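You operate a simulated robot arm through the tools that you are given. There is no shell and no other tool. Be economical: measure what you need, move in short steps, check, and stop when the job is done.

You run a simulated robot arm. Do the job below in one go: nothing can be reset, and whatever is moved stays where it is left.

## Task
Sort the four padded bags into the holders by name.
Fine: stand Jonas Riedekamp's in the blue holder, Harriet Lindcombe's in the orange one.
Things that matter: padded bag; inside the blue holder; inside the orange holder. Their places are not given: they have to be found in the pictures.

The check looks at the end state, three seconds after you hand in, the way a careful person would. Anything else that was tipped, shoved, dropped, spilled or broken makes it a failure.

## Robot
A 6-joint arm with a two-finger parallel gripper, fixed in place. Base frame: the origin is at the foot of the arm, x ahead of it, y to its left, z up. Lengths are in cm, angles in degrees, forces in N, time in s.
With the tool pointing down near the work surface it reaches from about 32 to 70 cm from the base axis. Its first joint turns from -166.0 to 166.0 degrees. Payload 4.1 kg.
Tool frame: the origin (TCP) lies between the finger pads and is the grasp point; the fingertips stand 2.3 cm ahead of it; z points along the fingers, y is the line along which they close. Largest opening 9.4 cm; finger width 3.8, thickness 1; the body of the gripper, 5.4 by 9.6 cm, starts 3.9 cm behind the TCP.
Orientation is told as [roll, pitch, yaw] about the base's x, y, z axes, in that order, counted from this pose: with the fingers straight down and closing along the base's y, the tool's x points along the base's -x, its y along +y and its z along -z.

## Interface
- The arm moves only by the tool servo_tool. Its argument "motion" is a list of rows, each an object (a shift or turn left out is 0, a gripper value left out holds the last) with "rotation": the turn, a rotation vector about the base's x, y, z in degrees, a list of three; "xyz": the shift along the base's x, y, z in cm, a list of three; "grip": the opening, from 0 (shut) to 1 (fully open). In form: [{"rotation": [wx, wy, wz], "xyz": [tx, ty, tz], "grip": grip}, ...]. A call has 1 to 12 rows; each row is the pose to reach, as a shift and turn from the pose commanded when the call began. A row lasts 0.2 s, in which the tool goes at most 5 cm and 8.6 degrees; a call with a longer step from one row to the next is refused whole, and so is a gripper value outside its range. A pose out of reach is approached as far as the arm can. The call stops where the force on the tool passes 40 N (or 10 N more than at its start, if that is more) or the arm is blocked; 0.2 s more then pass. Each finger travels about 4.5 cm/s and halts on what it meets, pressing with about 20 N; the grip force reading is that of the motor and also rises with nothing between the fingers. The clock runs only during rows and for 0.2 s after the last one: add rows that repeat a pose to give the fingers time. It gives the time, the measured TCP pose, the force on the tool (base axes), the opening and the grip force at its end, in the units of the frame above (readings bear some noise).
- Cameras (640 x 400 px; columns grow to the right, rows downward): "scene" is fixed at [40.58, -51.22, 157.81]; the picture's right is [1.00, 0.02, 0.00], its down [0.01, -0.57, -0.82] and it looks along [-0.02, 0.82, -0.57] (base axes); focal length 325 px, centre (320, 200). "wrist" rides on the gripper at [-3.9, 0, -4.4] in the tool frame; the picture's right is [0.00, -1.00, 0.00], its down [0.97, 0.00, -0.24] and it looks along [0.24, 0.00, 0.97] (tool axes); focal length 218 px, centre (320, 200).
- camera(camera): a new picture of that camera. No time passes.
- lift_body(by): slides the trunk up (or, below 0, down) by that many cm; the arm rides with it, the base frame stays. It gives what a move gives, with no picture.
- point_at(camera, pixels): for up to 12 pixels [column, row] of the newest picture of that camera ("zoom" is the newest enlarged one), the place [x, y, z] in the base frame of the surface seen there, good to about 0.2 cm, but the place of the scene camera against the robot may be out by one fixed shift of up to 2.5 cm in any direction. No time passes.
- zoom(camera, box): a new picture of the part [left, top, right, bottom] of that camera's present view, enlarged. No time passes.
- hand_in(): hands the job in; it is judged then, once.

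Work in short steps. Measure before you move; look again where a grasp or a placing could have gone wrong, and mend it. You have 80 turns and 38 pictures in all, those below and enlarged ones among them. Open the gripper and draw the arm clear of the work before you hand the job in, unless the task says otherwise; then end with one line.

The tools are called after "Request:" as name(argument=value, ...) on one line, values as JSON. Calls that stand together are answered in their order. servo_tool: Moves the arm, as the interface text tells. Its arguments: {"type":"object","properties":{"motion":{"type":"array","items":{"type":"object","properties":{"rotation":{"type":"array","items":{"type":"number"}},"xyz":{"type":"array","items":{"type":"number"}},"grip":{"type":"number"}}}}},"required":["motion"]} The other tools are called the same way: lift_body (by) slides the trunk up or down; camera (camera) takes a picture; point_at (camera, pixels) gives the place of the surface under pixels of a picture; zoom (camera, box) takes an enlarged picture of a part of a camera's view; hand_in () hands the job in.

At the start:

```text
clock: 0.0
tcp_pos: [27.77, 32.78, 115.19]
orientation: [0.0, 0.1, 0.0]
ft_force: [0.7, -0.8, -0.2]
finger_gap: 9.4
finger_force: 0.0
trunk travel left (down, up): [-50.0, 9.0]
```

scene: 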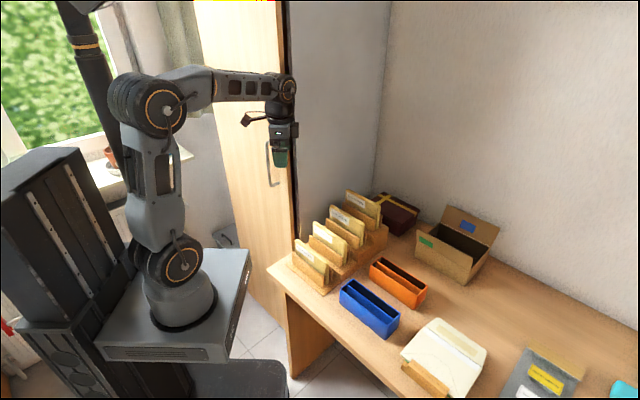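
wrist: 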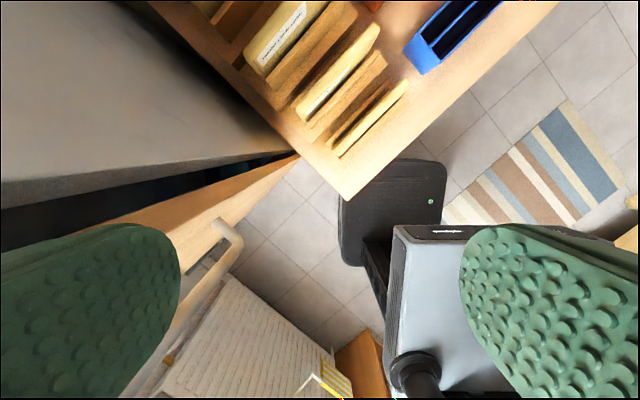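

I'll zoom on the bags in the rack (about 290-390, 190-300) to read the labels and on the holders.

Request:
zoom(camera="scene", box=[280, 180, 400, 300])

Request:
zoom(camera="scene", box=[330, 240, 450, 345])

Request:
zoom(camera="wrist", box=[190, 0, 510, 200])

```text
3.33 times, centred on (340, 240) of scene
```

zoom: 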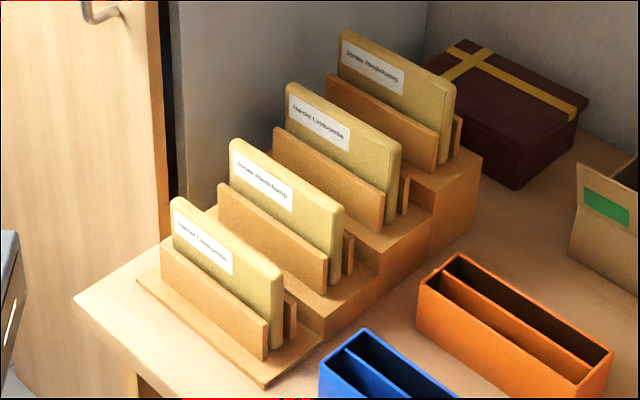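

```text
3.81 times, centred on (390, 292) of scene
```

zoom: 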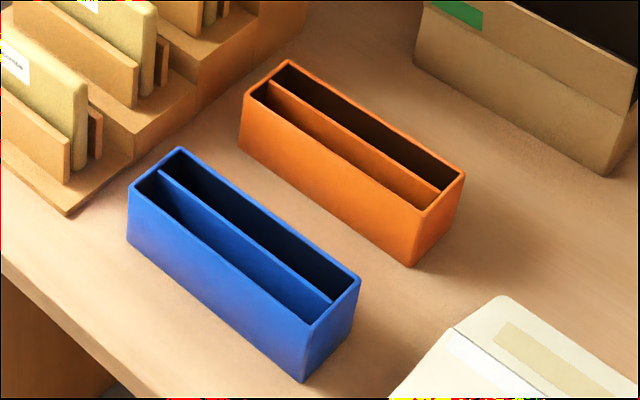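

```text
2.00 times, centred on (350, 100) of wrist
```

zoom: 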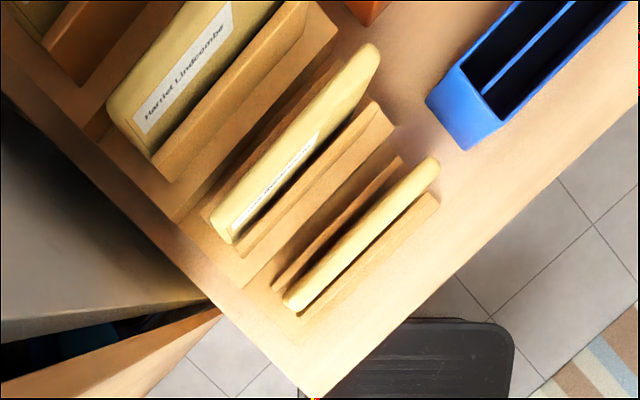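

The labels read front to back Harriet, Jonas, Harriet, Jonas; each holder has two slots that look unequal. I'll measure in the scene (last scene zoom was superseded by a wrist zoom, so I use full-picture pixels after fresh zoom).

Request:
zoom(camera="scene", box=[284, 185, 404, 300])

Request:
point_at(camera="wrist", pixels=[[337, 149], [409, 82], [302, 119], [379, 25], [248, 62], [270, 75], [422, 74], [408, 47], [332, 155], [346, 200]])

```text
3.48 times, centred on (344, 242) of scene
```

zoom: 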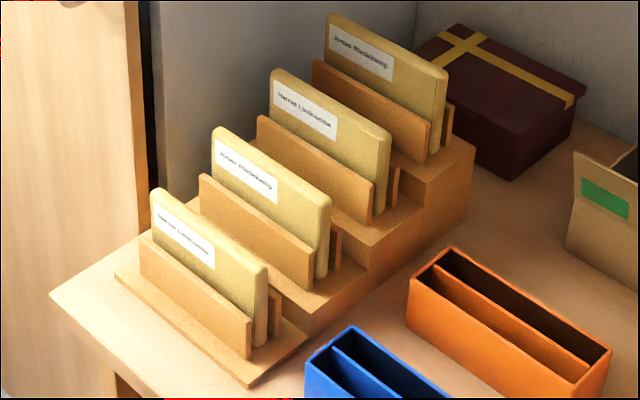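

```text
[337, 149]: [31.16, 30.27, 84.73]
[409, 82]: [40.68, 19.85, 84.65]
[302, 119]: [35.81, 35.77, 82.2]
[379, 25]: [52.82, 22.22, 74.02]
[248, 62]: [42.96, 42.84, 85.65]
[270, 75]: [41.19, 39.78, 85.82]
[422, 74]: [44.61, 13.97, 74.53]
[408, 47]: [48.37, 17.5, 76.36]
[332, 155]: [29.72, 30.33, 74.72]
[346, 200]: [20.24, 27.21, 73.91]
```

Now scene points for the bag tops and holder rims.

Request:
point_at(camera="zoom", pixels=[[156, 191], [262, 266], [216, 131], [325, 202], [274, 73], [386, 138], [330, 18], [442, 72], [352, 329], [450, 249], [610, 350], [408, 285]])

Request:
point_at(camera="scene", pixels=[[363, 280], [399, 315], [387, 337], [340, 292], [384, 259], [426, 287], [416, 309], [370, 264], [455, 205], [415, 232], [440, 330], [300, 290]])

Request:
servo_tool(motion=[{"xyz": [4, -1, 0]}, {"xyz": [8, -2, 0]}, {"xyz": [12, -3, 0]}, {"xyz": [16, -4, 0]}, {"xyz": [16, -4, 0]}])

Request:
camera(camera="wrist")

```text
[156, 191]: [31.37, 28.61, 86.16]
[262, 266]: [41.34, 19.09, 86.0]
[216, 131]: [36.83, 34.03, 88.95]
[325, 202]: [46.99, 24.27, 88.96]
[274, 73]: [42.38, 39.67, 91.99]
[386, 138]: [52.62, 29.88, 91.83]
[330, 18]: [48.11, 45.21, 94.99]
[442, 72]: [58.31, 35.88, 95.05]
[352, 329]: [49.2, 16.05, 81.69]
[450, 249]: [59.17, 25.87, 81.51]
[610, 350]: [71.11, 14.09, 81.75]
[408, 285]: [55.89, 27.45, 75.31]
```

```text
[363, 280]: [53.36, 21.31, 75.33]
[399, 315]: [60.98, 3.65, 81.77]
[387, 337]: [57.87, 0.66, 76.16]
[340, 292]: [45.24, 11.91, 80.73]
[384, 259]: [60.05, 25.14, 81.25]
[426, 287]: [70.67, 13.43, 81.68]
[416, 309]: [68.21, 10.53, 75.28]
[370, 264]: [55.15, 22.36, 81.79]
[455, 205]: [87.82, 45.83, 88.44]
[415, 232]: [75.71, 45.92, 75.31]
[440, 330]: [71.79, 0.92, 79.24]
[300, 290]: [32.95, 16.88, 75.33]
```

```text
clock: 1.2
tcp_pos: [43.67, 28.8, 115.05]
orientation: [0.1, 0.0, 0.1]
ft_force: [-0.9, 0.2, -0.6]
finger_gap: 9.43
finger_force: 0.0
trunk travel left (down, up): [-50.0, 9.0]
```

```text
31 pictures are left
```

wrist: 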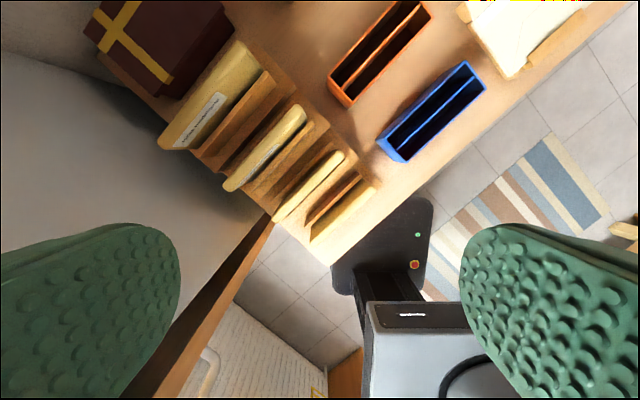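

Good overhead view of rack and holders; zoom on it to measure accurately.

Request:
zoom(camera="wrist", box=[310, 0, 510, 170])

```text
2.35 times, centred on (410, 85) of wrist
```

zoom: 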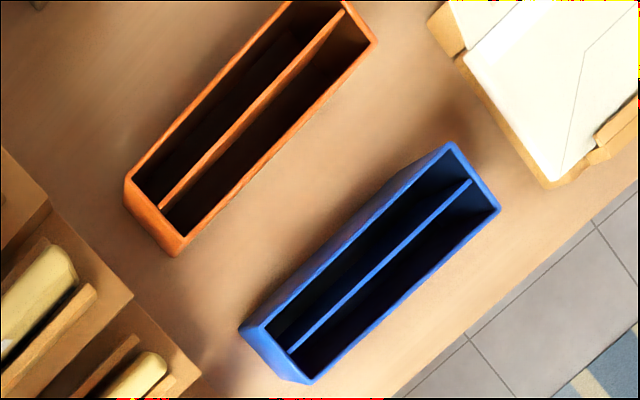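

Request:
point_at(camera="zoom", pixels=[[242, 329], [311, 381], [291, 350], [469, 182], [452, 145], [498, 210], [127, 181], [178, 253], [163, 206], [342, 13], [375, 41], [303, 376]])

Request:
zoom(camera="wrist", box=[150, 30, 390, 260])

```text
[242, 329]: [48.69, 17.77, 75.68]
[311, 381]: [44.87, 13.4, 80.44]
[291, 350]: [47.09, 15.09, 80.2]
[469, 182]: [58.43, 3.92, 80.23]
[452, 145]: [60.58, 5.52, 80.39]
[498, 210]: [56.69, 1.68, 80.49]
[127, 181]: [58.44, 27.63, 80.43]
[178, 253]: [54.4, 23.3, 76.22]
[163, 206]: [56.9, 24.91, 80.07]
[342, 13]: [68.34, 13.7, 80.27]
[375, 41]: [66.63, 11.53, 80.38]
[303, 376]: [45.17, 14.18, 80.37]
```

```text
1.74 times, centred on (270, 145) of wrist
```

zoom: 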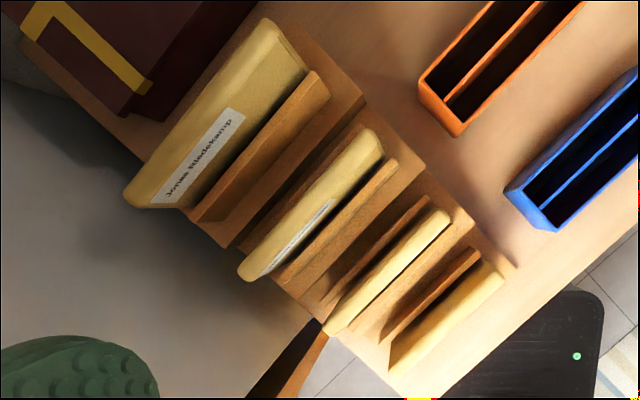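

Holders: rims z≈80.4, axes at -45°, divider centred (~2.2 cm slots). Now measure bag tops and rack panels in this zoom.

Request:
point_at(camera="zoom", pixels=[[392, 350], [489, 265], [502, 280], [395, 368], [328, 322], [436, 211], [450, 222], [338, 333], [240, 270], [371, 130], [381, 146], [252, 282]])

Request:
point_at(camera="zoom", pixels=[[126, 196], [266, 20], [304, 66], [184, 206], [318, 75], [195, 215], [392, 162], [284, 275], [426, 200], [322, 300], [475, 252], [385, 338]])

Request:
point_at(camera="wrist", pixels=[[120, 130], [60, 190], [180, 200], [260, 225], [240, 260]])

```text
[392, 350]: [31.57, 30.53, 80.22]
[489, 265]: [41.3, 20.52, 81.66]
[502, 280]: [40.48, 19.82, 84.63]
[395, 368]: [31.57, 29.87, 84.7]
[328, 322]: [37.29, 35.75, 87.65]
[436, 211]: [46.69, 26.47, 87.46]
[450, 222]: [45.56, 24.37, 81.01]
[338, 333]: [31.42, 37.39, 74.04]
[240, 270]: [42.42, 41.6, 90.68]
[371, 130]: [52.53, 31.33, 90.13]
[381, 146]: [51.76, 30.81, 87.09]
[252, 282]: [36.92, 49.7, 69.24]
```

```text
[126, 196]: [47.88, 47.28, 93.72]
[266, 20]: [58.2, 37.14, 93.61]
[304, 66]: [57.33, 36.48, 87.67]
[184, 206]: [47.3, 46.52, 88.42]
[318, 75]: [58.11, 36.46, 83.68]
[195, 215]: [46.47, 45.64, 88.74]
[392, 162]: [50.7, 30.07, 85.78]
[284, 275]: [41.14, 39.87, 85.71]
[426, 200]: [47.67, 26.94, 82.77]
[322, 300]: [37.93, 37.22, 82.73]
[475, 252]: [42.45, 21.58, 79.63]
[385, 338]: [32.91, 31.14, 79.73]
```

```text
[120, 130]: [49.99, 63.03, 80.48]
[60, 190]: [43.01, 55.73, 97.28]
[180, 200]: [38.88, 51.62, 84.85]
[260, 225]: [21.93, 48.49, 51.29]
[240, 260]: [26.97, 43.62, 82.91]
```

Bag tops at z 84.7/87.6/90.6/93.6, pitch 7.85 cm along n=(.707,.707), lengths along u=(.707,-.707). Turn the tool -45° and hover over bag 1 (Harriet) at about (36.1,24.9).

Request:
servo_tool(motion=[{"rotation": [0, 0, -7.5], "xyz": [-1.2, -0.6, -2.5]}, {"rotation": [0, 0, -15], "xyz": [-2.5, -1.3, -5]}, {"rotation": [0, 0, -22.5], "xyz": [-3.8, -2, -7.5]}, {"rotation": [0, 0, -30], "xyz": [-5.1, -2.6, -10]}, {"rotation": [0, 0, -37.5], "xyz": [-6.4, -3.2, -12.5]}, {"rotation": [0, 0, -45], "xyz": [-7.7, -3.9, -15]}, {"rotation": [0, 0, -45], "xyz": [-7.7, -3.9, -15]}, {"rotation": [0, 0, -45], "xyz": [-7.7, -3.9, -15]}])

Request:
camera(camera="wrist")

```text
clock: 3.0
tcp_pos: [35.96, 24.74, 100.18]
orientation: [0.0, 0.1, -45.0]
ft_force: [-0.4, -0.4, -0.1]
finger_gap: 9.39
finger_force: 0.0
trunk travel left (down, up): [-50.0, 9.0]
```

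```text
28 pictures are left
```

wrist: 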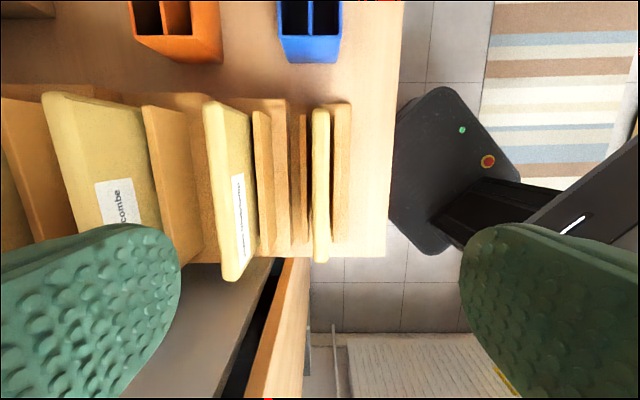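

Bag 1 is seen edge-on at columns ~312-330. Measure its edges.

Request:
zoom(camera="wrist", box=[180, 85, 390, 285])

```text
2.00 times, centred on (285, 185) of wrist
```

zoom: 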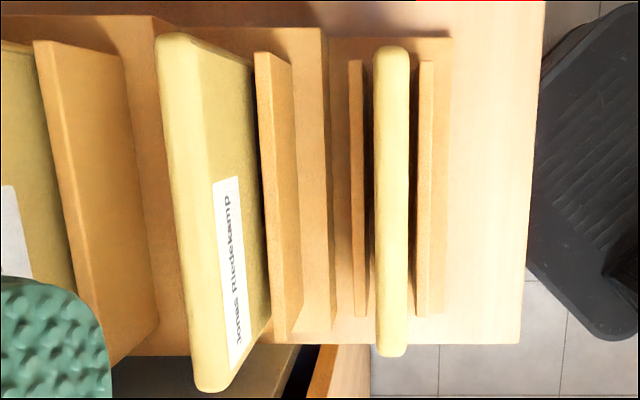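

Request:
point_at(camera="zoom", pixels=[[376, 120], [407, 120], [378, 300], [405, 300], [391, 50], [391, 350], [391, 200], [358, 200], [424, 200], [367, 200], [414, 200], [435, 200]])

Request:
point_at(camera="wrist", pixels=[[280, 62], [341, 62], [310, 20], [284, 30], [337, 30], [134, 25], [220, 60], [163, 30]])

```text
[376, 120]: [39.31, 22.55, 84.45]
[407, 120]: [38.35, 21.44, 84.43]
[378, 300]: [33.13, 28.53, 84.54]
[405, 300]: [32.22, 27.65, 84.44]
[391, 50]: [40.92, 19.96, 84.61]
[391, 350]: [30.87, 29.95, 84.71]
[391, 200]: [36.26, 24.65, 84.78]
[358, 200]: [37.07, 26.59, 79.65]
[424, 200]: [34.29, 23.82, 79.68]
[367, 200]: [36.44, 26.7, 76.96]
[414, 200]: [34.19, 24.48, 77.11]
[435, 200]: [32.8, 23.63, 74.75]
```

```text
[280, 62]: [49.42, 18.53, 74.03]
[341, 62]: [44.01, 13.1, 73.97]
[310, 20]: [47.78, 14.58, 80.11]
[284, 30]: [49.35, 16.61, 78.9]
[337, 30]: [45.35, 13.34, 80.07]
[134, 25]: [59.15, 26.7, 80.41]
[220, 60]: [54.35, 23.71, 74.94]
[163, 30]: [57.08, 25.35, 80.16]
```

Bag 1: n 42.3–43.7 (≈1.5 thick), centre (35.9,24.95), top 84.7; panels top 79.7. Narrow the gripper to ~4.7 cm and go down to TCP z 84.6 (fingertips 82.3, above panels), then close.

Request:
servo_tool(motion=[{"xyz": [-0.05, 0.2, -2], "grip": 0.5}, {"xyz": [-0.05, 0.2, -5]}, {"xyz": [-0.05, 0.2, -9]}, {"xyz": [-0.05, 0.2, -12]}, {"xyz": [-0.05, 0.2, -14]}, {"xyz": [-0.05, 0.2, -15.6]}, {"xyz": [-0.05, 0.2, -15.6]}, {"xyz": [-0.05, 0.2, -15.6], "grip": 0.0}, {"xyz": [-0.05, 0.2, -15.6]}, {"xyz": [-0.05, 0.2, -15.6]}, {"xyz": [-0.05, 0.2, -15.6]}, {"xyz": [-0.05, 0.2, -15.6]}])

```text
clock: 5.6
tcp_pos: [35.97, 25.2, 84.78]
orientation: [0.0, 0.0, -45.0]
ft_force: [-0.5, 0.5, 0.6]
finger_gap: 1.54
finger_force: 20.3
trunk travel left (down, up): [-50.0, 9.0]
```

Gripped (gap 1.54). Lift 13 cm straight up and check.

Request:
servo_tool(motion=[{"xyz": [0, 0, 1]}, {"xyz": [0, 0, 3]}, {"xyz": [0, 0, 6]}, {"xyz": [0, 0, 9]}, {"xyz": [0, 0, 12]}, {"xyz": [0, 0, 14]}, {"xyz": [0, 0, 14]}])

Request:
camera(camera="wrist")

Request:
camera(camera="scene")

```text
clock: 7.2
tcp_pos: [36.06, 25.28, 98.59]
orientation: [0.0, 0.1, -45.0]
ft_force: [0.5, 0.1, -0.3]
finger_gap: 1.55
finger_force: 20.3
trunk travel left (down, up): [-50.0, 9.0]
```

```text
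26 pictures are left
```

wrist: 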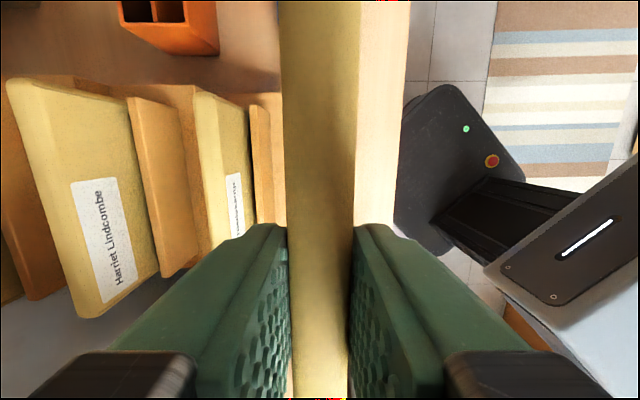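

```text
25 pictures are left
```

scene: 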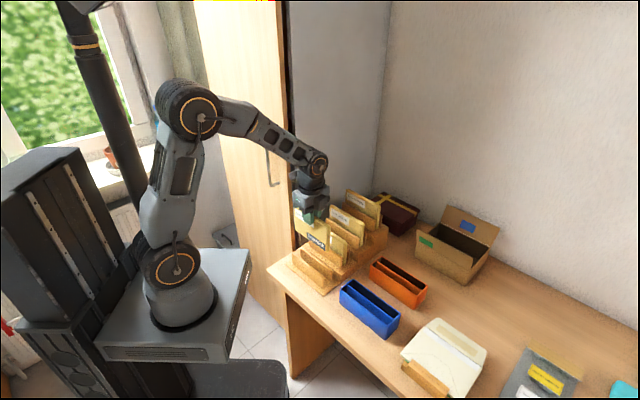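

Bag is held straight. Move to a viewpoint beside the orange holder (n≈53, u≈20), staying at z 98.6 so the bag bottom (~89) clears bag 2 (87.6).

Request:
servo_tool(motion=[{"xyz": [3, -0.4, 0]}, {"xyz": [6, -0.8, 0]}, {"xyz": [9, -1.2, 0]}, {"xyz": [12, -1.6, 0]}, {"xyz": [15.5, -2, 0]}, {"xyz": [15.5, -2, 0]}])

Request:
zoom(camera="wrist", box=[120, 0, 400, 200])

```text
clock: 8.6
tcp_pos: [51.55, 22.98, 98.69]
orientation: [0.0, 0.0, -45.0]
ft_force: [-0.8, -0.1, -0.4]
finger_gap: 1.55
finger_force: 19.9
trunk travel left (down, up): [-50.0, 9.0]
```

```text
2.00 times, centred on (260, 100) of wrist
```

zoom: 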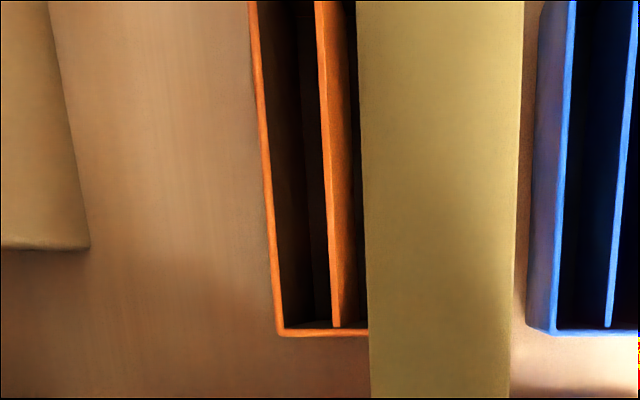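

Request:
point_at(camera="zoom", pixels=[[281, 330], [272, 220], [258, 60], [335, 322], [328, 200], [318, 40], [300, 332], [551, 325], [558, 200], [568, 60], [608, 322], [622, 150]])

```text
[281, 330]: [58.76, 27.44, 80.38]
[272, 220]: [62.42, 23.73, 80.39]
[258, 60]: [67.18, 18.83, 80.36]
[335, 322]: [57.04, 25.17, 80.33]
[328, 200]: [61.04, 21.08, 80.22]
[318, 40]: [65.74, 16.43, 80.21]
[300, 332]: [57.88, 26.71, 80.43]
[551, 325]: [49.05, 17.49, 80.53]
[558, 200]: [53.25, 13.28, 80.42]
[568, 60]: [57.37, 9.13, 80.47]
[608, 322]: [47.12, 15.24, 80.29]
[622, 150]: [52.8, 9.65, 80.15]
```

Orange far slot: centre n≈59.5, u≈30.5 (divider n 58.1, rim n 60.9). Move above it and lower so the bag bottom is ~1.5 cm above the rim, then look.

Request:
servo_tool(motion=[{"xyz": [3, -0.6, 0]}, {"xyz": [6, -1.2, 0]}, {"xyz": [9, -1.9, 0]}, {"xyz": [12.05, -2.5, 0]}, {"xyz": [12.05, -2.5, -2]}, {"xyz": [12.05, -2.5, -4]}, {"xyz": [12.05, -2.5, -6]}, {"xyz": [12.05, -2.5, -6]}])

Request:
camera(camera="wrist")

Request:
zoom(camera="scene", box=[330, 210, 450, 310])

```text
clock: 10.4
tcp_pos: [63.67, 20.6, 92.52]
orientation: [0.0, 0.0, -45.0]
ft_force: [-0.1, -0.1, -0.3]
finger_gap: 1.56
finger_force: 20.1
trunk travel left (down, up): [-50.0, 9.0]
```

```text
23 pictures are left
```

wrist: 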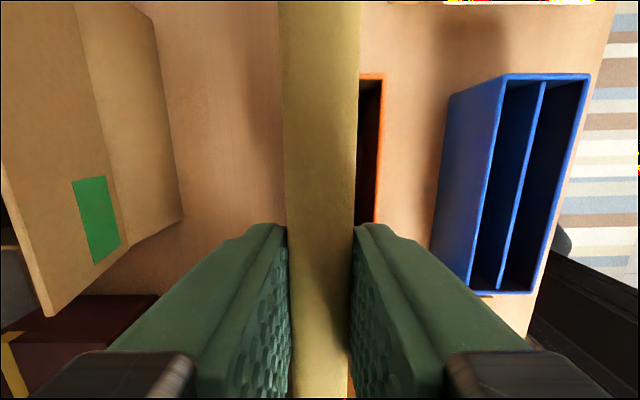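

```text
4.00 times, centred on (390, 260) of scene
```

zoom: 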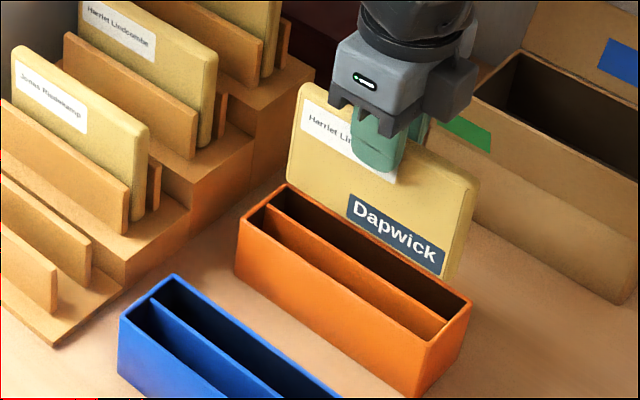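

The bag hovers aligned over the orange far slot (box at left is clear). Lower 7.4 cm into the slot.

Request:
servo_tool(motion=[{"xyz": [0, 0, -1.2]}, {"xyz": [0, 0, -2.5]}, {"xyz": [0, 0, -4]}, {"xyz": [0, 0, -5.5]}, {"xyz": [0, 0, -6.7]}, {"xyz": [0, 0, -7.4]}, {"xyz": [0, 0, -7.4]}])

Request:
zoom(camera="scene", box=[330, 210, 450, 310])

```text
clock: 12.0
tcp_pos: [63.53, 20.78, 85.28]
orientation: [0.0, 0.0, -45.0]
ft_force: [1.1, -0.3, -1.3]
finger_gap: 1.54
finger_force: 20.2
trunk travel left (down, up): [-50.0, 9.0]
```

```text
4.00 times, centred on (390, 260) of scene
```

zoom: 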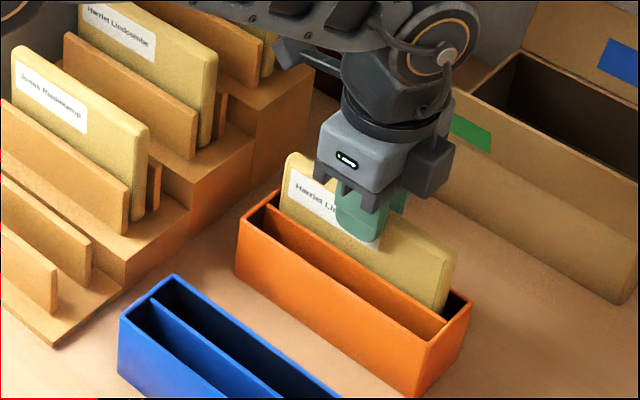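

It is in the slot with no contact force. Lower 0.3 more, open moderately, and rise.

Request:
servo_tool(motion=[{"xyz": [0, 0, -0.3]}, {"xyz": [0, 0, -0.3]}, {"xyz": [0, 0, -0.3], "grip": 0.4}, {"xyz": [0, 0, -0.3]}, {"xyz": [0, 0, -0.3]}, {"xyz": [0, 0, -0.3]}, {"xyz": [0, 0, 1]}, {"xyz": [0, 0, 4]}, {"xyz": [0, 0, 8]}, {"xyz": [0, 0, 12]}, {"xyz": [0, 0, 14]}, {"xyz": [0, 0, 14]}])

Request:
camera(camera="wrist")

```text
clock: 14.6
tcp_pos: [63.65, 20.55, 99.17]
orientation: [0.0, 0.0, -44.9]
ft_force: [-0.5, -0.5, 0.4]
finger_gap: 3.76
finger_force: 0.1
trunk travel left (down, up): [-50.0, 9.0]
```

```text
20 pictures are left
```

wrist: 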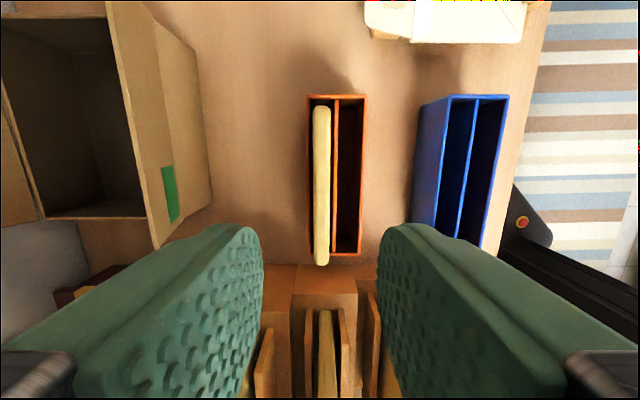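

Bag 1 stands in the far slot. Measure its top and the free slot for the second one.

Request:
point_at(camera="wrist", pixels=[[322, 109], [321, 262], [321, 180], [315, 180], [327, 180], [337, 180], [361, 180], [350, 100]])

```text
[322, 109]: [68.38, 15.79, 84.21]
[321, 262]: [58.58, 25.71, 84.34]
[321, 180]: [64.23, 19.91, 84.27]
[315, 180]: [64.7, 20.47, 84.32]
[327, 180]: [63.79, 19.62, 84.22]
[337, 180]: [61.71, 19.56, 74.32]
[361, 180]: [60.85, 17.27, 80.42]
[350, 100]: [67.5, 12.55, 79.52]
```

Bag 1 seated (top 84.25, n 59.5). Go hover over bag 3 (Harriet) at about (47.2,36.1) and look.

Request:
servo_tool(motion=[{"xyz": [-2, 2, 3]}, {"xyz": [-5, 4.7, 5]}, {"xyz": [-8, 7.5, 6]}, {"xyz": [-11, 10.4, 6]}, {"xyz": [-14, 13.2, 6]}, {"xyz": [-16.4, 15.55, 6], "grip": 0.5}, {"xyz": [-16.4, 15.55, 6]}, {"xyz": [-16.4, 15.55, 6]}])

Request:
camera(camera="wrist")

```text
clock: 16.4
tcp_pos: [47.11, 36.22, 105.18]
orientation: [0.0, 0.1, -45.0]
ft_force: [-1.0, 0.0, -1.0]
finger_gap: 4.68
finger_force: 0.0
trunk travel left (down, up): [-50.0, 9.0]
```

```text
19 pictures are left
```

wrist: 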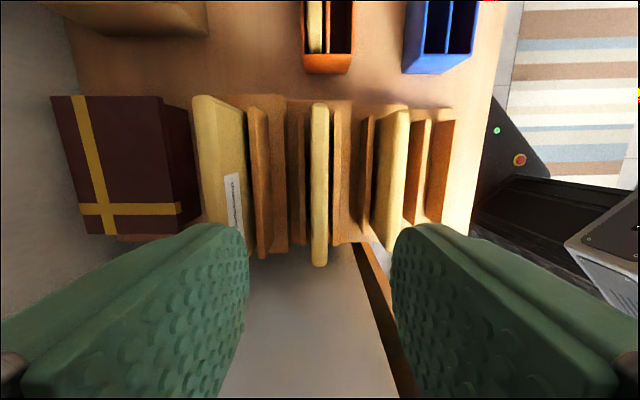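

Request:
point_at(camera="wrist", pixels=[[320, 106], [320, 263], [320, 180], [314, 180], [326, 180], [335, 180], [305, 180], [195, 100], [240, 200], [378, 180], [404, 115], [380, 245]])

```text
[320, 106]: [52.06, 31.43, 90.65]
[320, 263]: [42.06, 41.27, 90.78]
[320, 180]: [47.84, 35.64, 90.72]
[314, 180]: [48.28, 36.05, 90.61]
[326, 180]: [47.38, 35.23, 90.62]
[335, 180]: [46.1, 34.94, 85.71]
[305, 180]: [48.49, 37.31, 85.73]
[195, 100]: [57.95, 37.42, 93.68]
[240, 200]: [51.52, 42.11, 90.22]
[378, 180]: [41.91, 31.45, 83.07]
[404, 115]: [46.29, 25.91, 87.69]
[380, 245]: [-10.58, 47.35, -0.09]
```

Bag 3: n 59.0, u 0.6–14.6, top 90.7. Descend to TCP z 91.0 (tips 88.7; 2 cm grip) and close.

Request:
servo_tool(motion=[{"xyz": [-0.1, 0.2, -3]}, {"xyz": [-0.1, 0.2, -7]}, {"xyz": [-0.1, 0.2, -10]}, {"xyz": [-0.1, 0.2, -12.5]}, {"xyz": [-0.1, 0.2, -14.2]}, {"xyz": [-0.1, 0.2, -14.2]}, {"xyz": [-0.1, 0.2, -14.2], "grip": 0.0}, {"xyz": [-0.1, 0.2, -14.2]}, {"xyz": [-0.1, 0.2, -14.2]}, {"xyz": [-0.1, 0.2, -14.2]}, {"xyz": [-0.1, 0.2, -14.2]}])

Request:
servo_tool(motion=[{"xyz": [0, 0, 1]}, {"xyz": [0, 0, 3]}, {"xyz": [0, 0, 5]}, {"xyz": [0, 0, 8]}, {"xyz": [0, 0, 8]}])

```text
clock: 18.8
tcp_pos: [47.02, 36.3, 91.1]
orientation: [0.0, 0.0, -45.0]
ft_force: [-0.8, 0.3, 0.9]
finger_gap: 1.53
finger_force: 19.5
trunk travel left (down, up): [-50.0, 9.0]
```

```text
clock: 20.0
tcp_pos: [47.01, 36.46, 99.07]
orientation: [0.0, 0.0, -45.0]
ft_force: [-0.4, 0.5, 0.7]
finger_gap: 1.57
finger_force: 20.1
trunk travel left (down, up): [-50.0, 9.0]
```

Held (gap 1.57). Move over the orange near slot (n 56.65, u 30.4) → (61.55,18.56), lower to TCP z≈94.5 and look.

Request:
servo_tool(motion=[{"xyz": [2.9, -3.5, 0]}, {"xyz": [5.8, -7.1, 0]}, {"xyz": [8.7, -10.6, 0]}, {"xyz": [11.6, -14.2, 0]}, {"xyz": [14.48, -17.77, 0]}, {"xyz": [14.48, -17.77, -2]}, {"xyz": [14.48, -17.77, -4.5]}, {"xyz": [14.48, -17.77, -4.5]}])

Request:
camera(camera="wrist")

Request:
zoom(camera="scene", box=[330, 210, 450, 310])

```text
clock: 21.8
tcp_pos: [61.38, 18.67, 94.67]
orientation: [0.0, 0.0, -45.0]
ft_force: [0.5, 0.5, -1.1]
finger_gap: 1.56
finger_force: 19.8
trunk travel left (down, up): [-50.0, 9.0]
```

```text
18 pictures are left
```

wrist: 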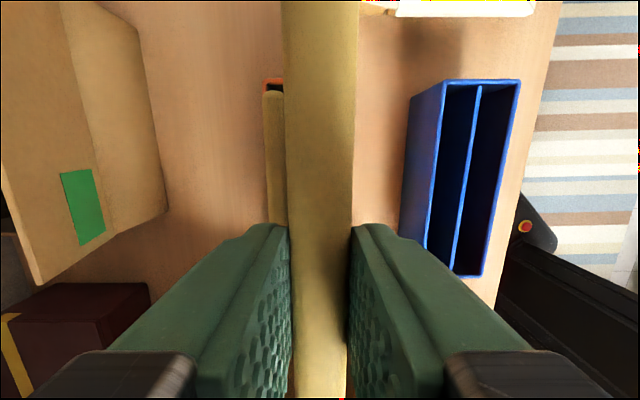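

```text
4.00 times, centred on (390, 260) of scene
```

zoom: 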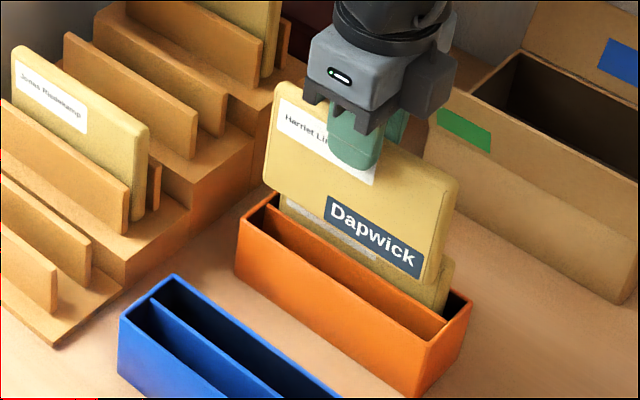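

Aligned in front of the placed bag. Lower until fingertips sit just above the neighbour's top (TCP z 87.0; bag ~3 cm in the slot).

Request:
servo_tool(motion=[{"xyz": [0, 0, -1.5]}, {"xyz": [0, 0, -3]}, {"xyz": [0, 0, -4.5]}, {"xyz": [0, 0, -5.7]}, {"xyz": [0, 0, -6.7]}, {"xyz": [0, 0, -7.4]}, {"xyz": [0, 0, -7.4]}])

Request:
zoom(camera="scene", box=[330, 210, 450, 310])

```text
clock: 23.4
tcp_pos: [61.52, 18.63, 87.04]
orientation: [0.1, 0.0, -45.0]
ft_force: [-0.4, -0.5, 0.4]
finger_gap: 1.55
finger_force: 20.0
trunk travel left (down, up): [-50.0, 9.0]
```

```text
4.00 times, centred on (390, 260) of scene
```

zoom: 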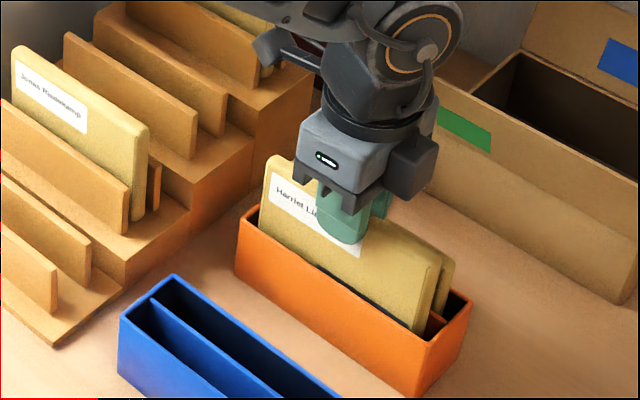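

It is in the near slot, no contact force. Open so it slides the last ~2 cm down, then rise.

Request:
servo_tool(motion=[{"grip": 0.4}, {"grip": 0.4}, {"grip": 0.4}, {"grip": 0.4}, {"xyz": [0, 0, 2]}, {"xyz": [0, 0, 6]}, {"xyz": [0, 0, 10]}, {"xyz": [0, 0, 13]}, {"xyz": [0, 0, 13]}])

Request:
camera(camera="wrist")

```text
clock: 25.4
tcp_pos: [61.41, 18.69, 100.22]
orientation: [0.0, 0.0, -45.0]
ft_force: [0.0, 0.4, -0.2]
finger_gap: 3.75
finger_force: 0.1
trunk travel left (down, up): [-50.0, 9.0]
```

```text
15 pictures are left
```

wrist: 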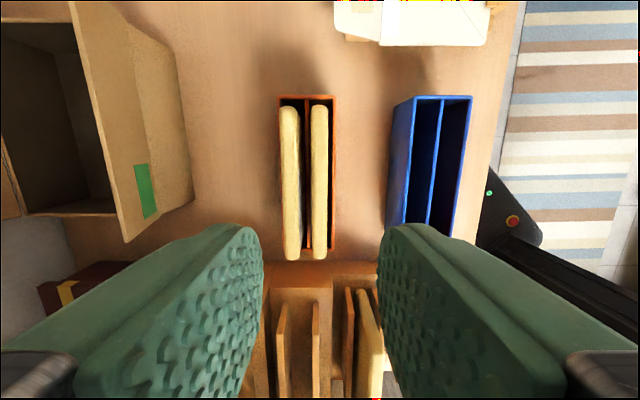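

Both Harriet bags stand in orange. Check their heights, and go hover over bag 2 (Jonas).

Request:
point_at(camera="wrist", pixels=[[320, 110], [319, 255], [290, 110], [292, 255]])

Request:
servo_tool(motion=[{"xyz": [-4, 2.4, 1]}, {"xyz": [-8, 4.8, 2]}, {"xyz": [-12, 7.2, 2]}, {"xyz": [-16, 9.6, 2]}, {"xyz": [-20.05, 12.04, 2], "grip": 0.5}, {"xyz": [-20.05, 12.04, 2]}, {"xyz": [-20.05, 12.04, 2]}])

Request:
camera(camera="wrist")

```text
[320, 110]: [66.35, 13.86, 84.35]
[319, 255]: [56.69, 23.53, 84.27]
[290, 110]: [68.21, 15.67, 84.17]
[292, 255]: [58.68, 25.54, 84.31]
```

```text
clock: 27.0
tcp_pos: [41.32, 30.89, 101.98]
orientation: [0.0, 0.0, -45.0]
ft_force: [0.3, 0.1, 0.1]
finger_gap: 4.71
finger_force: 0.1
trunk travel left (down, up): [-50.0, 9.0]
```

```text
14 pictures are left
```

wrist: 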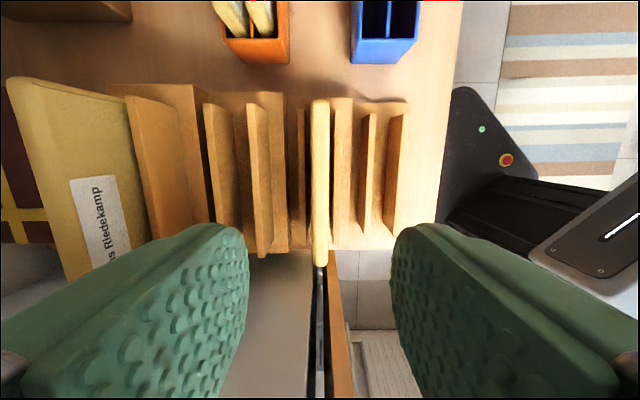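

Both are seated at 84.3. Measure bag 2 (column ~320).

Request:
point_at(camera="wrist", pixels=[[320, 104], [320, 262], [320, 180], [313, 180], [327, 180], [252, 130], [365, 180], [303, 180], [335, 180]])

```text
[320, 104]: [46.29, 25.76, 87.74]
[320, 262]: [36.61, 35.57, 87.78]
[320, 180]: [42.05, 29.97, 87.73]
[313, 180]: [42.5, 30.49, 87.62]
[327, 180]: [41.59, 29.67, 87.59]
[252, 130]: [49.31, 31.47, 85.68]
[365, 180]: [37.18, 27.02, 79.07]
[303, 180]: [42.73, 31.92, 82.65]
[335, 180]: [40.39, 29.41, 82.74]
```

Bag 2: n 51.0, u centre 7.6, top 87.7. Descend to TCP z 88.0, close, lift 9.

Request:
servo_tool(motion=[{"xyz": [-0.05, 0.1, -3]}, {"xyz": [-0.05, 0.1, -7]}, {"xyz": [-0.05, 0.1, -10]}, {"xyz": [-0.05, 0.1, -12.5]}, {"xyz": [-0.05, 0.1, -14.05]}, {"xyz": [-0.05, 0.1, -14.05]}, {"xyz": [-0.05, 0.1, -14.05], "grip": 0.0}, {"xyz": [-0.05, 0.1, -14.05]}, {"xyz": [-0.05, 0.1, -14.05]}, {"xyz": [-0.05, 0.1, -14.05]}, {"xyz": [-0.05, 0.1, -14.05]}])

Request:
servo_tool(motion=[{"xyz": [0, 0, 1]}, {"xyz": [0, 0, 3]}, {"xyz": [0, 0, 6]}, {"xyz": [0, 0, 9]}, {"xyz": [0, 0, 9]}])

```text
clock: 29.4
tcp_pos: [41.37, 30.61, 88.06]
orientation: [0.0, 0.0, -45.0]
ft_force: [-0.5, -0.2, -0.7]
finger_gap: 1.53
finger_force: 19.4
trunk travel left (down, up): [-50.0, 9.0]
```

```text
clock: 30.6
tcp_pos: [41.36, 30.61, 96.93]
orientation: [0.0, 0.0, -45.0]
ft_force: [-0.2, -0.4, -1.1]
finger_gap: 1.55
finger_force: 20.3
trunk travel left (down, up): [-50.0, 9.0]
```

Held. Move over the blue far slot (n 45.55, u 30.6 → (53.85,10.58)), lower to bottom ~1.5 cm above rim and look.

Request:
servo_tool(motion=[{"xyz": [2.48, -4.02, 0]}, {"xyz": [4.96, -8.05, 0]}, {"xyz": [7.44, -12.07, 0]}, {"xyz": [9.92, -16.1, 0]}, {"xyz": [12.4, -20.12, 0]}, {"xyz": [12.4, -20.12, -2]}, {"xyz": [12.4, -20.12, -4.5]}, {"xyz": [12.4, -20.12, -4.5]}])

Request:
camera(camera="wrist")

Request:
zoom(camera="scene", box=[310, 230, 430, 340])

```text
clock: 32.4
tcp_pos: [53.75, 10.69, 92.65]
orientation: [-0.1, 0.0, -45.0]
ft_force: [-0.9, -0.5, 0.3]
finger_gap: 1.55
finger_force: 20.3
trunk travel left (down, up): [-50.0, 9.0]
```

```text
13 pictures are left
```

wrist: 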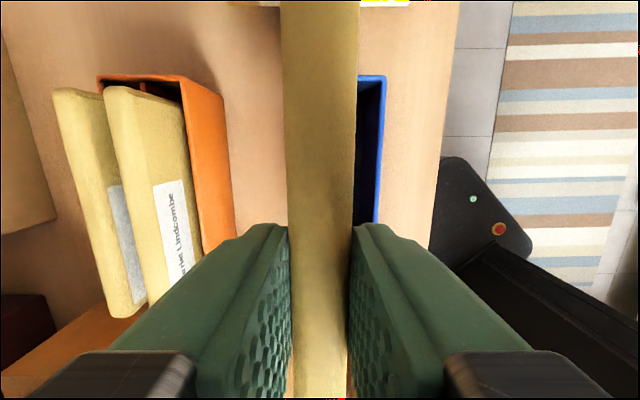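

```text
3.64 times, centred on (370, 285) of scene
```

zoom: 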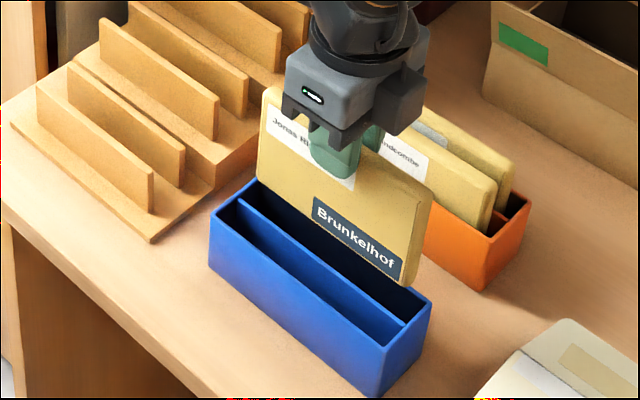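

Aligned over the far blue slot. Lower 7.6 into it.

Request:
servo_tool(motion=[{"xyz": [0, 0, -1.2]}, {"xyz": [0, 0, -2.5]}, {"xyz": [0, 0, -4]}, {"xyz": [0, 0, -5.5]}, {"xyz": [0, 0, -6.8]}, {"xyz": [0, 0, -7.6]}, {"xyz": [0, 0, -7.6]}])

Request:
zoom(camera="scene", box=[310, 230, 430, 340])

```text
clock: 34.0
tcp_pos: [53.8, 10.62, 85.09]
orientation: [-0.1, -0.1, -45.0]
ft_force: [-0.5, -0.5, 0.0]
finger_gap: 1.54
finger_force: 20.3
trunk travel left (down, up): [-50.0, 9.0]
```

```text
3.64 times, centred on (370, 285) of scene
```

zoom: 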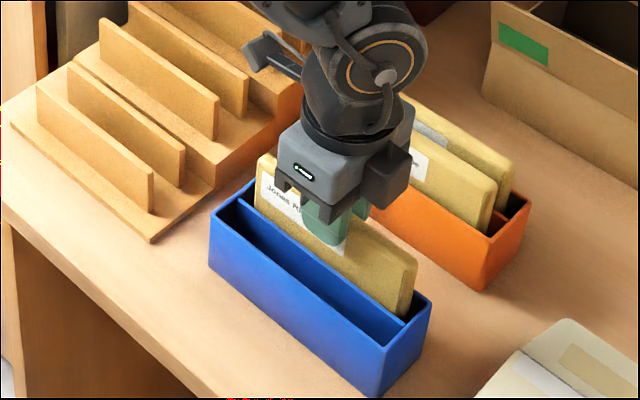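

In the slot. Lower 0.2, release and rise.

Request:
servo_tool(motion=[{"xyz": [0, 0, -0.2]}, {"xyz": [0, 0, -0.2], "grip": 0.4}, {"xyz": [0, 0, -0.2]}, {"xyz": [0, 0, -0.2]}, {"xyz": [0, 0, -0.2]}, {"xyz": [0, 0, 1]}, {"xyz": [0, 0, 5]}, {"xyz": [0, 0, 9]}, {"xyz": [0, 0, 13]}, {"xyz": [0, 0, 16]}, {"xyz": [0, 0, 16]}])

Request:
camera(camera="wrist")

```text
clock: 36.4
tcp_pos: [53.9, 10.61, 101.17]
orientation: [0.0, 0.0, -45.0]
ft_force: [0.0, 1.0, 0.7]
finger_gap: 3.77
finger_force: 0.1
trunk travel left (down, up): [-50.0, 9.0]
```

```text
10 pictures are left
```

wrist: 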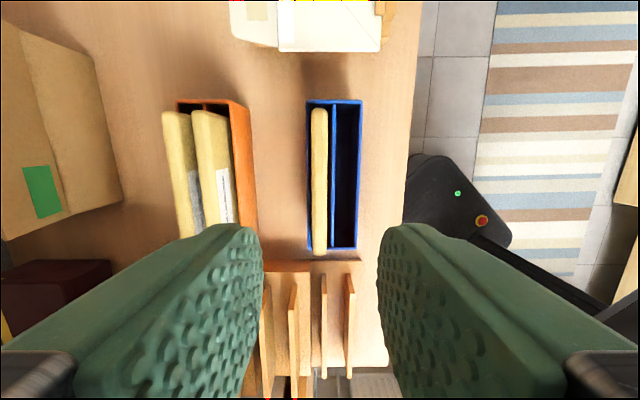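

Bag 2 stands in blue. Hover over bag 4 (Jonas) near (52.7,41.8).

Request:
servo_tool(motion=[{"xyz": [-0.2, 4, 2]}, {"xyz": [-0.4, 8.4, 4]}, {"xyz": [-0.6, 13, 5]}, {"xyz": [-0.8, 17.6, 6]}, {"xyz": [-1, 22.2, 6]}, {"xyz": [-1.1, 26.8, 6]}, {"xyz": [-1.17, 31.2, 6], "grip": 0.5}, {"xyz": [-1.17, 31.2, 6]}, {"xyz": [-1.17, 31.2, 6]}])

Request:
camera(camera="wrist")

```text
clock: 38.4
tcp_pos: [52.47, 42.0, 106.84]
orientation: [0.0, 0.0, -45.0]
ft_force: [0.2, -0.6, -0.7]
finger_gap: 4.67
finger_force: 0.0
trunk travel left (down, up): [-50.0, 9.0]
```

```text
9 pictures are left
```

wrist: 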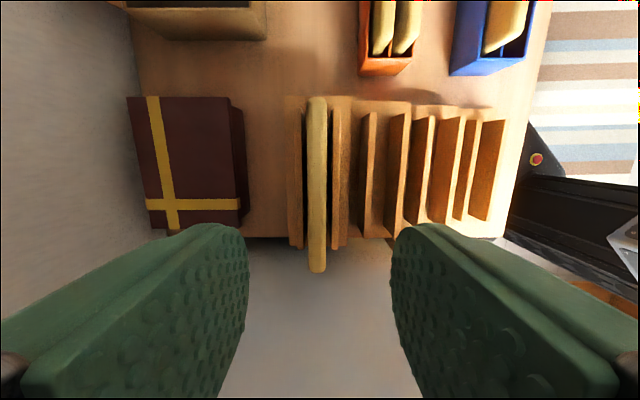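

Request:
point_at(camera="wrist", pixels=[[318, 100], [317, 268], [317, 180], [309, 180], [325, 180], [300, 180], [335, 180], [235, 110], [200, 110]])

```text
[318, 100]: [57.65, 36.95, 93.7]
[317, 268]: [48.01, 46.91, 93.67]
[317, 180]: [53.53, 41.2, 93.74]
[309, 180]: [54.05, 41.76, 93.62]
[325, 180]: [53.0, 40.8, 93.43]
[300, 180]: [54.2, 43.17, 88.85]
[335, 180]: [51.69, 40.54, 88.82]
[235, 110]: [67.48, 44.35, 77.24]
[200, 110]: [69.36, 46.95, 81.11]
```

Bag 4: n 67.0, u centre 7.7, top 93.7. Descend to TCP z 94.0, close, lift 8.

Request:
servo_tool(motion=[{"xyz": [0.14, 0.15, -3]}, {"xyz": [0.14, 0.15, -7]}, {"xyz": [0.14, 0.15, -10]}, {"xyz": [0.14, 0.15, -12]}, {"xyz": [0.14, 0.15, -12.95]}, {"xyz": [0.14, 0.15, -12.95]}, {"xyz": [0.14, 0.15, -12.95], "grip": 0.0}, {"xyz": [0.14, 0.15, -12.95]}, {"xyz": [0.14, 0.15, -12.95]}, {"xyz": [0.14, 0.15, -12.95]}, {"xyz": [0.14, 0.15, -12.95]}])

Request:
servo_tool(motion=[{"xyz": [0, 0, 1]}, {"xyz": [0, 0, 3]}, {"xyz": [0, 0, 6]}, {"xyz": [0, 0, 8]}, {"xyz": [0, 0, 8]}])

```text
clock: 40.8
tcp_pos: [52.77, 42.07, 94.05]
orientation: [-0.1, -0.1, -45.0]
ft_force: [0.4, 0.9, 1.2]
finger_gap: 1.54
finger_force: 19.6
trunk travel left (down, up): [-50.0, 9.0]
```

```text
clock: 42.0
tcp_pos: [52.84, 42.22, 102.21]
orientation: [0.1, 0.0, -45.0]
ft_force: [0.0, -0.8, -0.6]
finger_gap: 1.56
finger_force: 20.2
trunk travel left (down, up): [-50.0, 9.0]
```

Held. Move to above blue near slot (n 42.65, u 30.6 → (51.8,8.52)), lower to TCP z 94.5.

Request:
servo_tool(motion=[{"xyz": [-0.15, -4.77, 0]}, {"xyz": [-0.3, -9.55, 0]}, {"xyz": [-0.44, -14.3, 0]}, {"xyz": [-0.58, -19.1, 0]}, {"xyz": [-0.73, -23.9, 0]}, {"xyz": [-0.88, -28.6, 0]}, {"xyz": [-1.02, -33.41, 0]}, {"xyz": [-1.02, -33.41, -3]}, {"xyz": [-1.02, -33.41, -5.5]}, {"xyz": [-1.02, -33.41, -7.5]}, {"xyz": [-1.02, -33.41, -7.5]}])

Request:
zoom(camera="scene", box=[310, 230, 430, 340])

Request:
camera(camera="wrist")

```text
clock: 44.4
tcp_pos: [51.82, 8.78, 94.49]
orientation: [0.0, -0.1, -45.0]
ft_force: [-0.2, 0.1, -0.9]
finger_gap: 1.55
finger_force: 20.1
trunk travel left (down, up): [-50.0, 9.0]
```

```text
3.64 times, centred on (370, 285) of scene
```

zoom: 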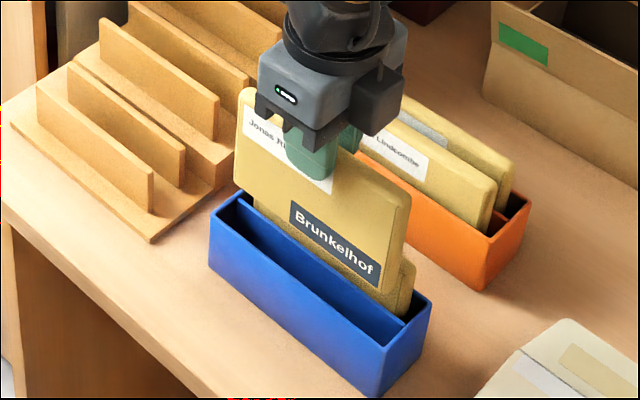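

```text
7 pictures are left
```

wrist: 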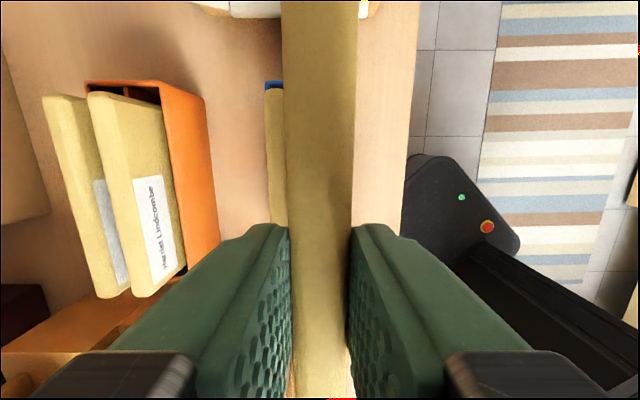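

Same layout as with orange; lower to TCP z 87.1 with fingertips above the neighbour's top.

Request:
servo_tool(motion=[{"xyz": [0, 0, -1.5]}, {"xyz": [0, 0, -3]}, {"xyz": [0, 0, -4.5]}, {"xyz": [0, 0, -5.7]}, {"xyz": [0, 0, -6.7]}, {"xyz": [0, 0, -7.4]}, {"xyz": [0, 0, -7.4]}])

Request:
zoom(camera="scene", box=[310, 230, 430, 340])

```text
clock: 46.0
tcp_pos: [51.69, 8.59, 87.18]
orientation: [0.0, 0.0, -44.9]
ft_force: [-0.1, 0.0, -0.2]
finger_gap: 1.53
finger_force: 19.5
trunk travel left (down, up): [-50.0, 9.0]
```

```text
3.64 times, centred on (370, 285) of scene
```

zoom: 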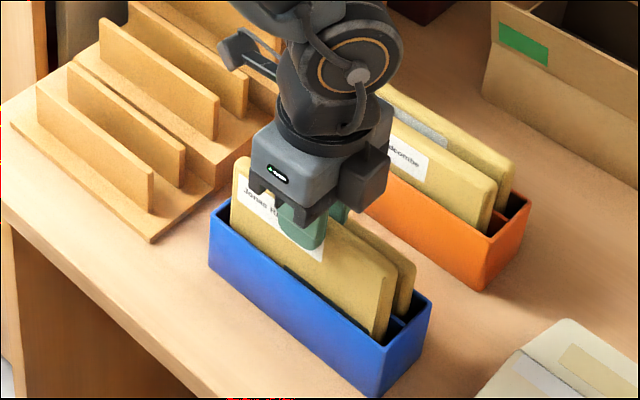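

In the near blue slot with no force. Release, rise and view everything.

Request:
servo_tool(motion=[{"grip": 0.4}, {"grip": 0.4}, {"grip": 0.4}, {"grip": 0.4}, {"xyz": [0, 0, 2]}, {"xyz": [0, 0, 6]}, {"xyz": [0, 0, 10]}, {"xyz": [0, 0, 14]}, {"xyz": [-2, 2, 18]}, {"xyz": [-5, 5, 20], "grip": 1}, {"xyz": [-8, 8, 20]}, {"xyz": [-8, 8, 20]}])

Request:
camera(camera="wrist")

Request:
camera(camera="scene")

```text
clock: 48.6
tcp_pos: [43.51, 16.66, 107.13]
orientation: [-0.1, 0.0, -45.0]
ft_force: [-1.1, 0.3, -0.2]
finger_gap: 9.41
finger_force: 0.1
trunk travel left (down, up): [-50.0, 9.0]
```

```text
5 pictures are left
```

wrist: 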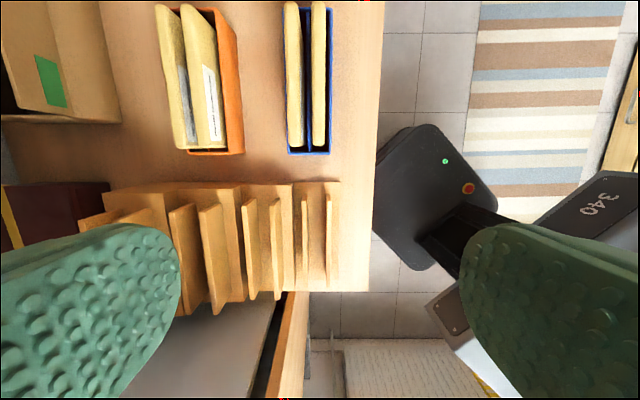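

```text
4 pictures are left
```

scene: 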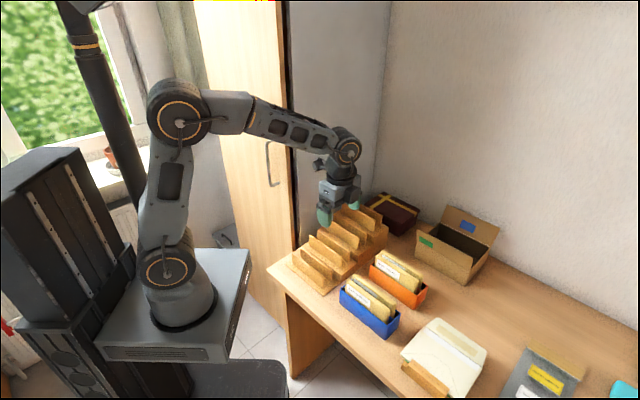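

Request:
zoom(camera="scene", box=[330, 240, 440, 340])

Request:
point_at(camera="wrist", pixels=[[291, 10], [295, 140], [318, 10], [318, 140]])

```text
4.00 times, centred on (385, 290) of scene
```

zoom: 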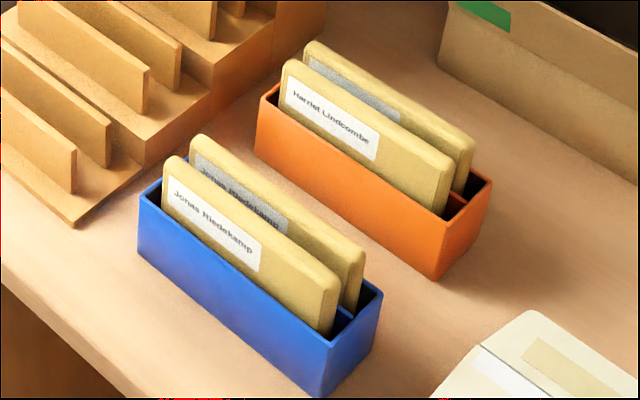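

```text
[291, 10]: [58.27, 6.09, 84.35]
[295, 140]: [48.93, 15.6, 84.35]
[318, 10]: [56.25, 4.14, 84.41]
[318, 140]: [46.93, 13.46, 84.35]
```

All four bags stand seated (tops at z 84.35), Jonas in blue, Harriet in orange; nothing else was disturbed and the arm is clear with the gripper open. Handing in.

Request:
hand_in()

```text
The job is handed in.
```

Both Jonas Riedekamp bags stand in the blue holder and both Harriet Lindcombe bags stand in the orange holder; I saw nothing else moved, and the job is handed in.
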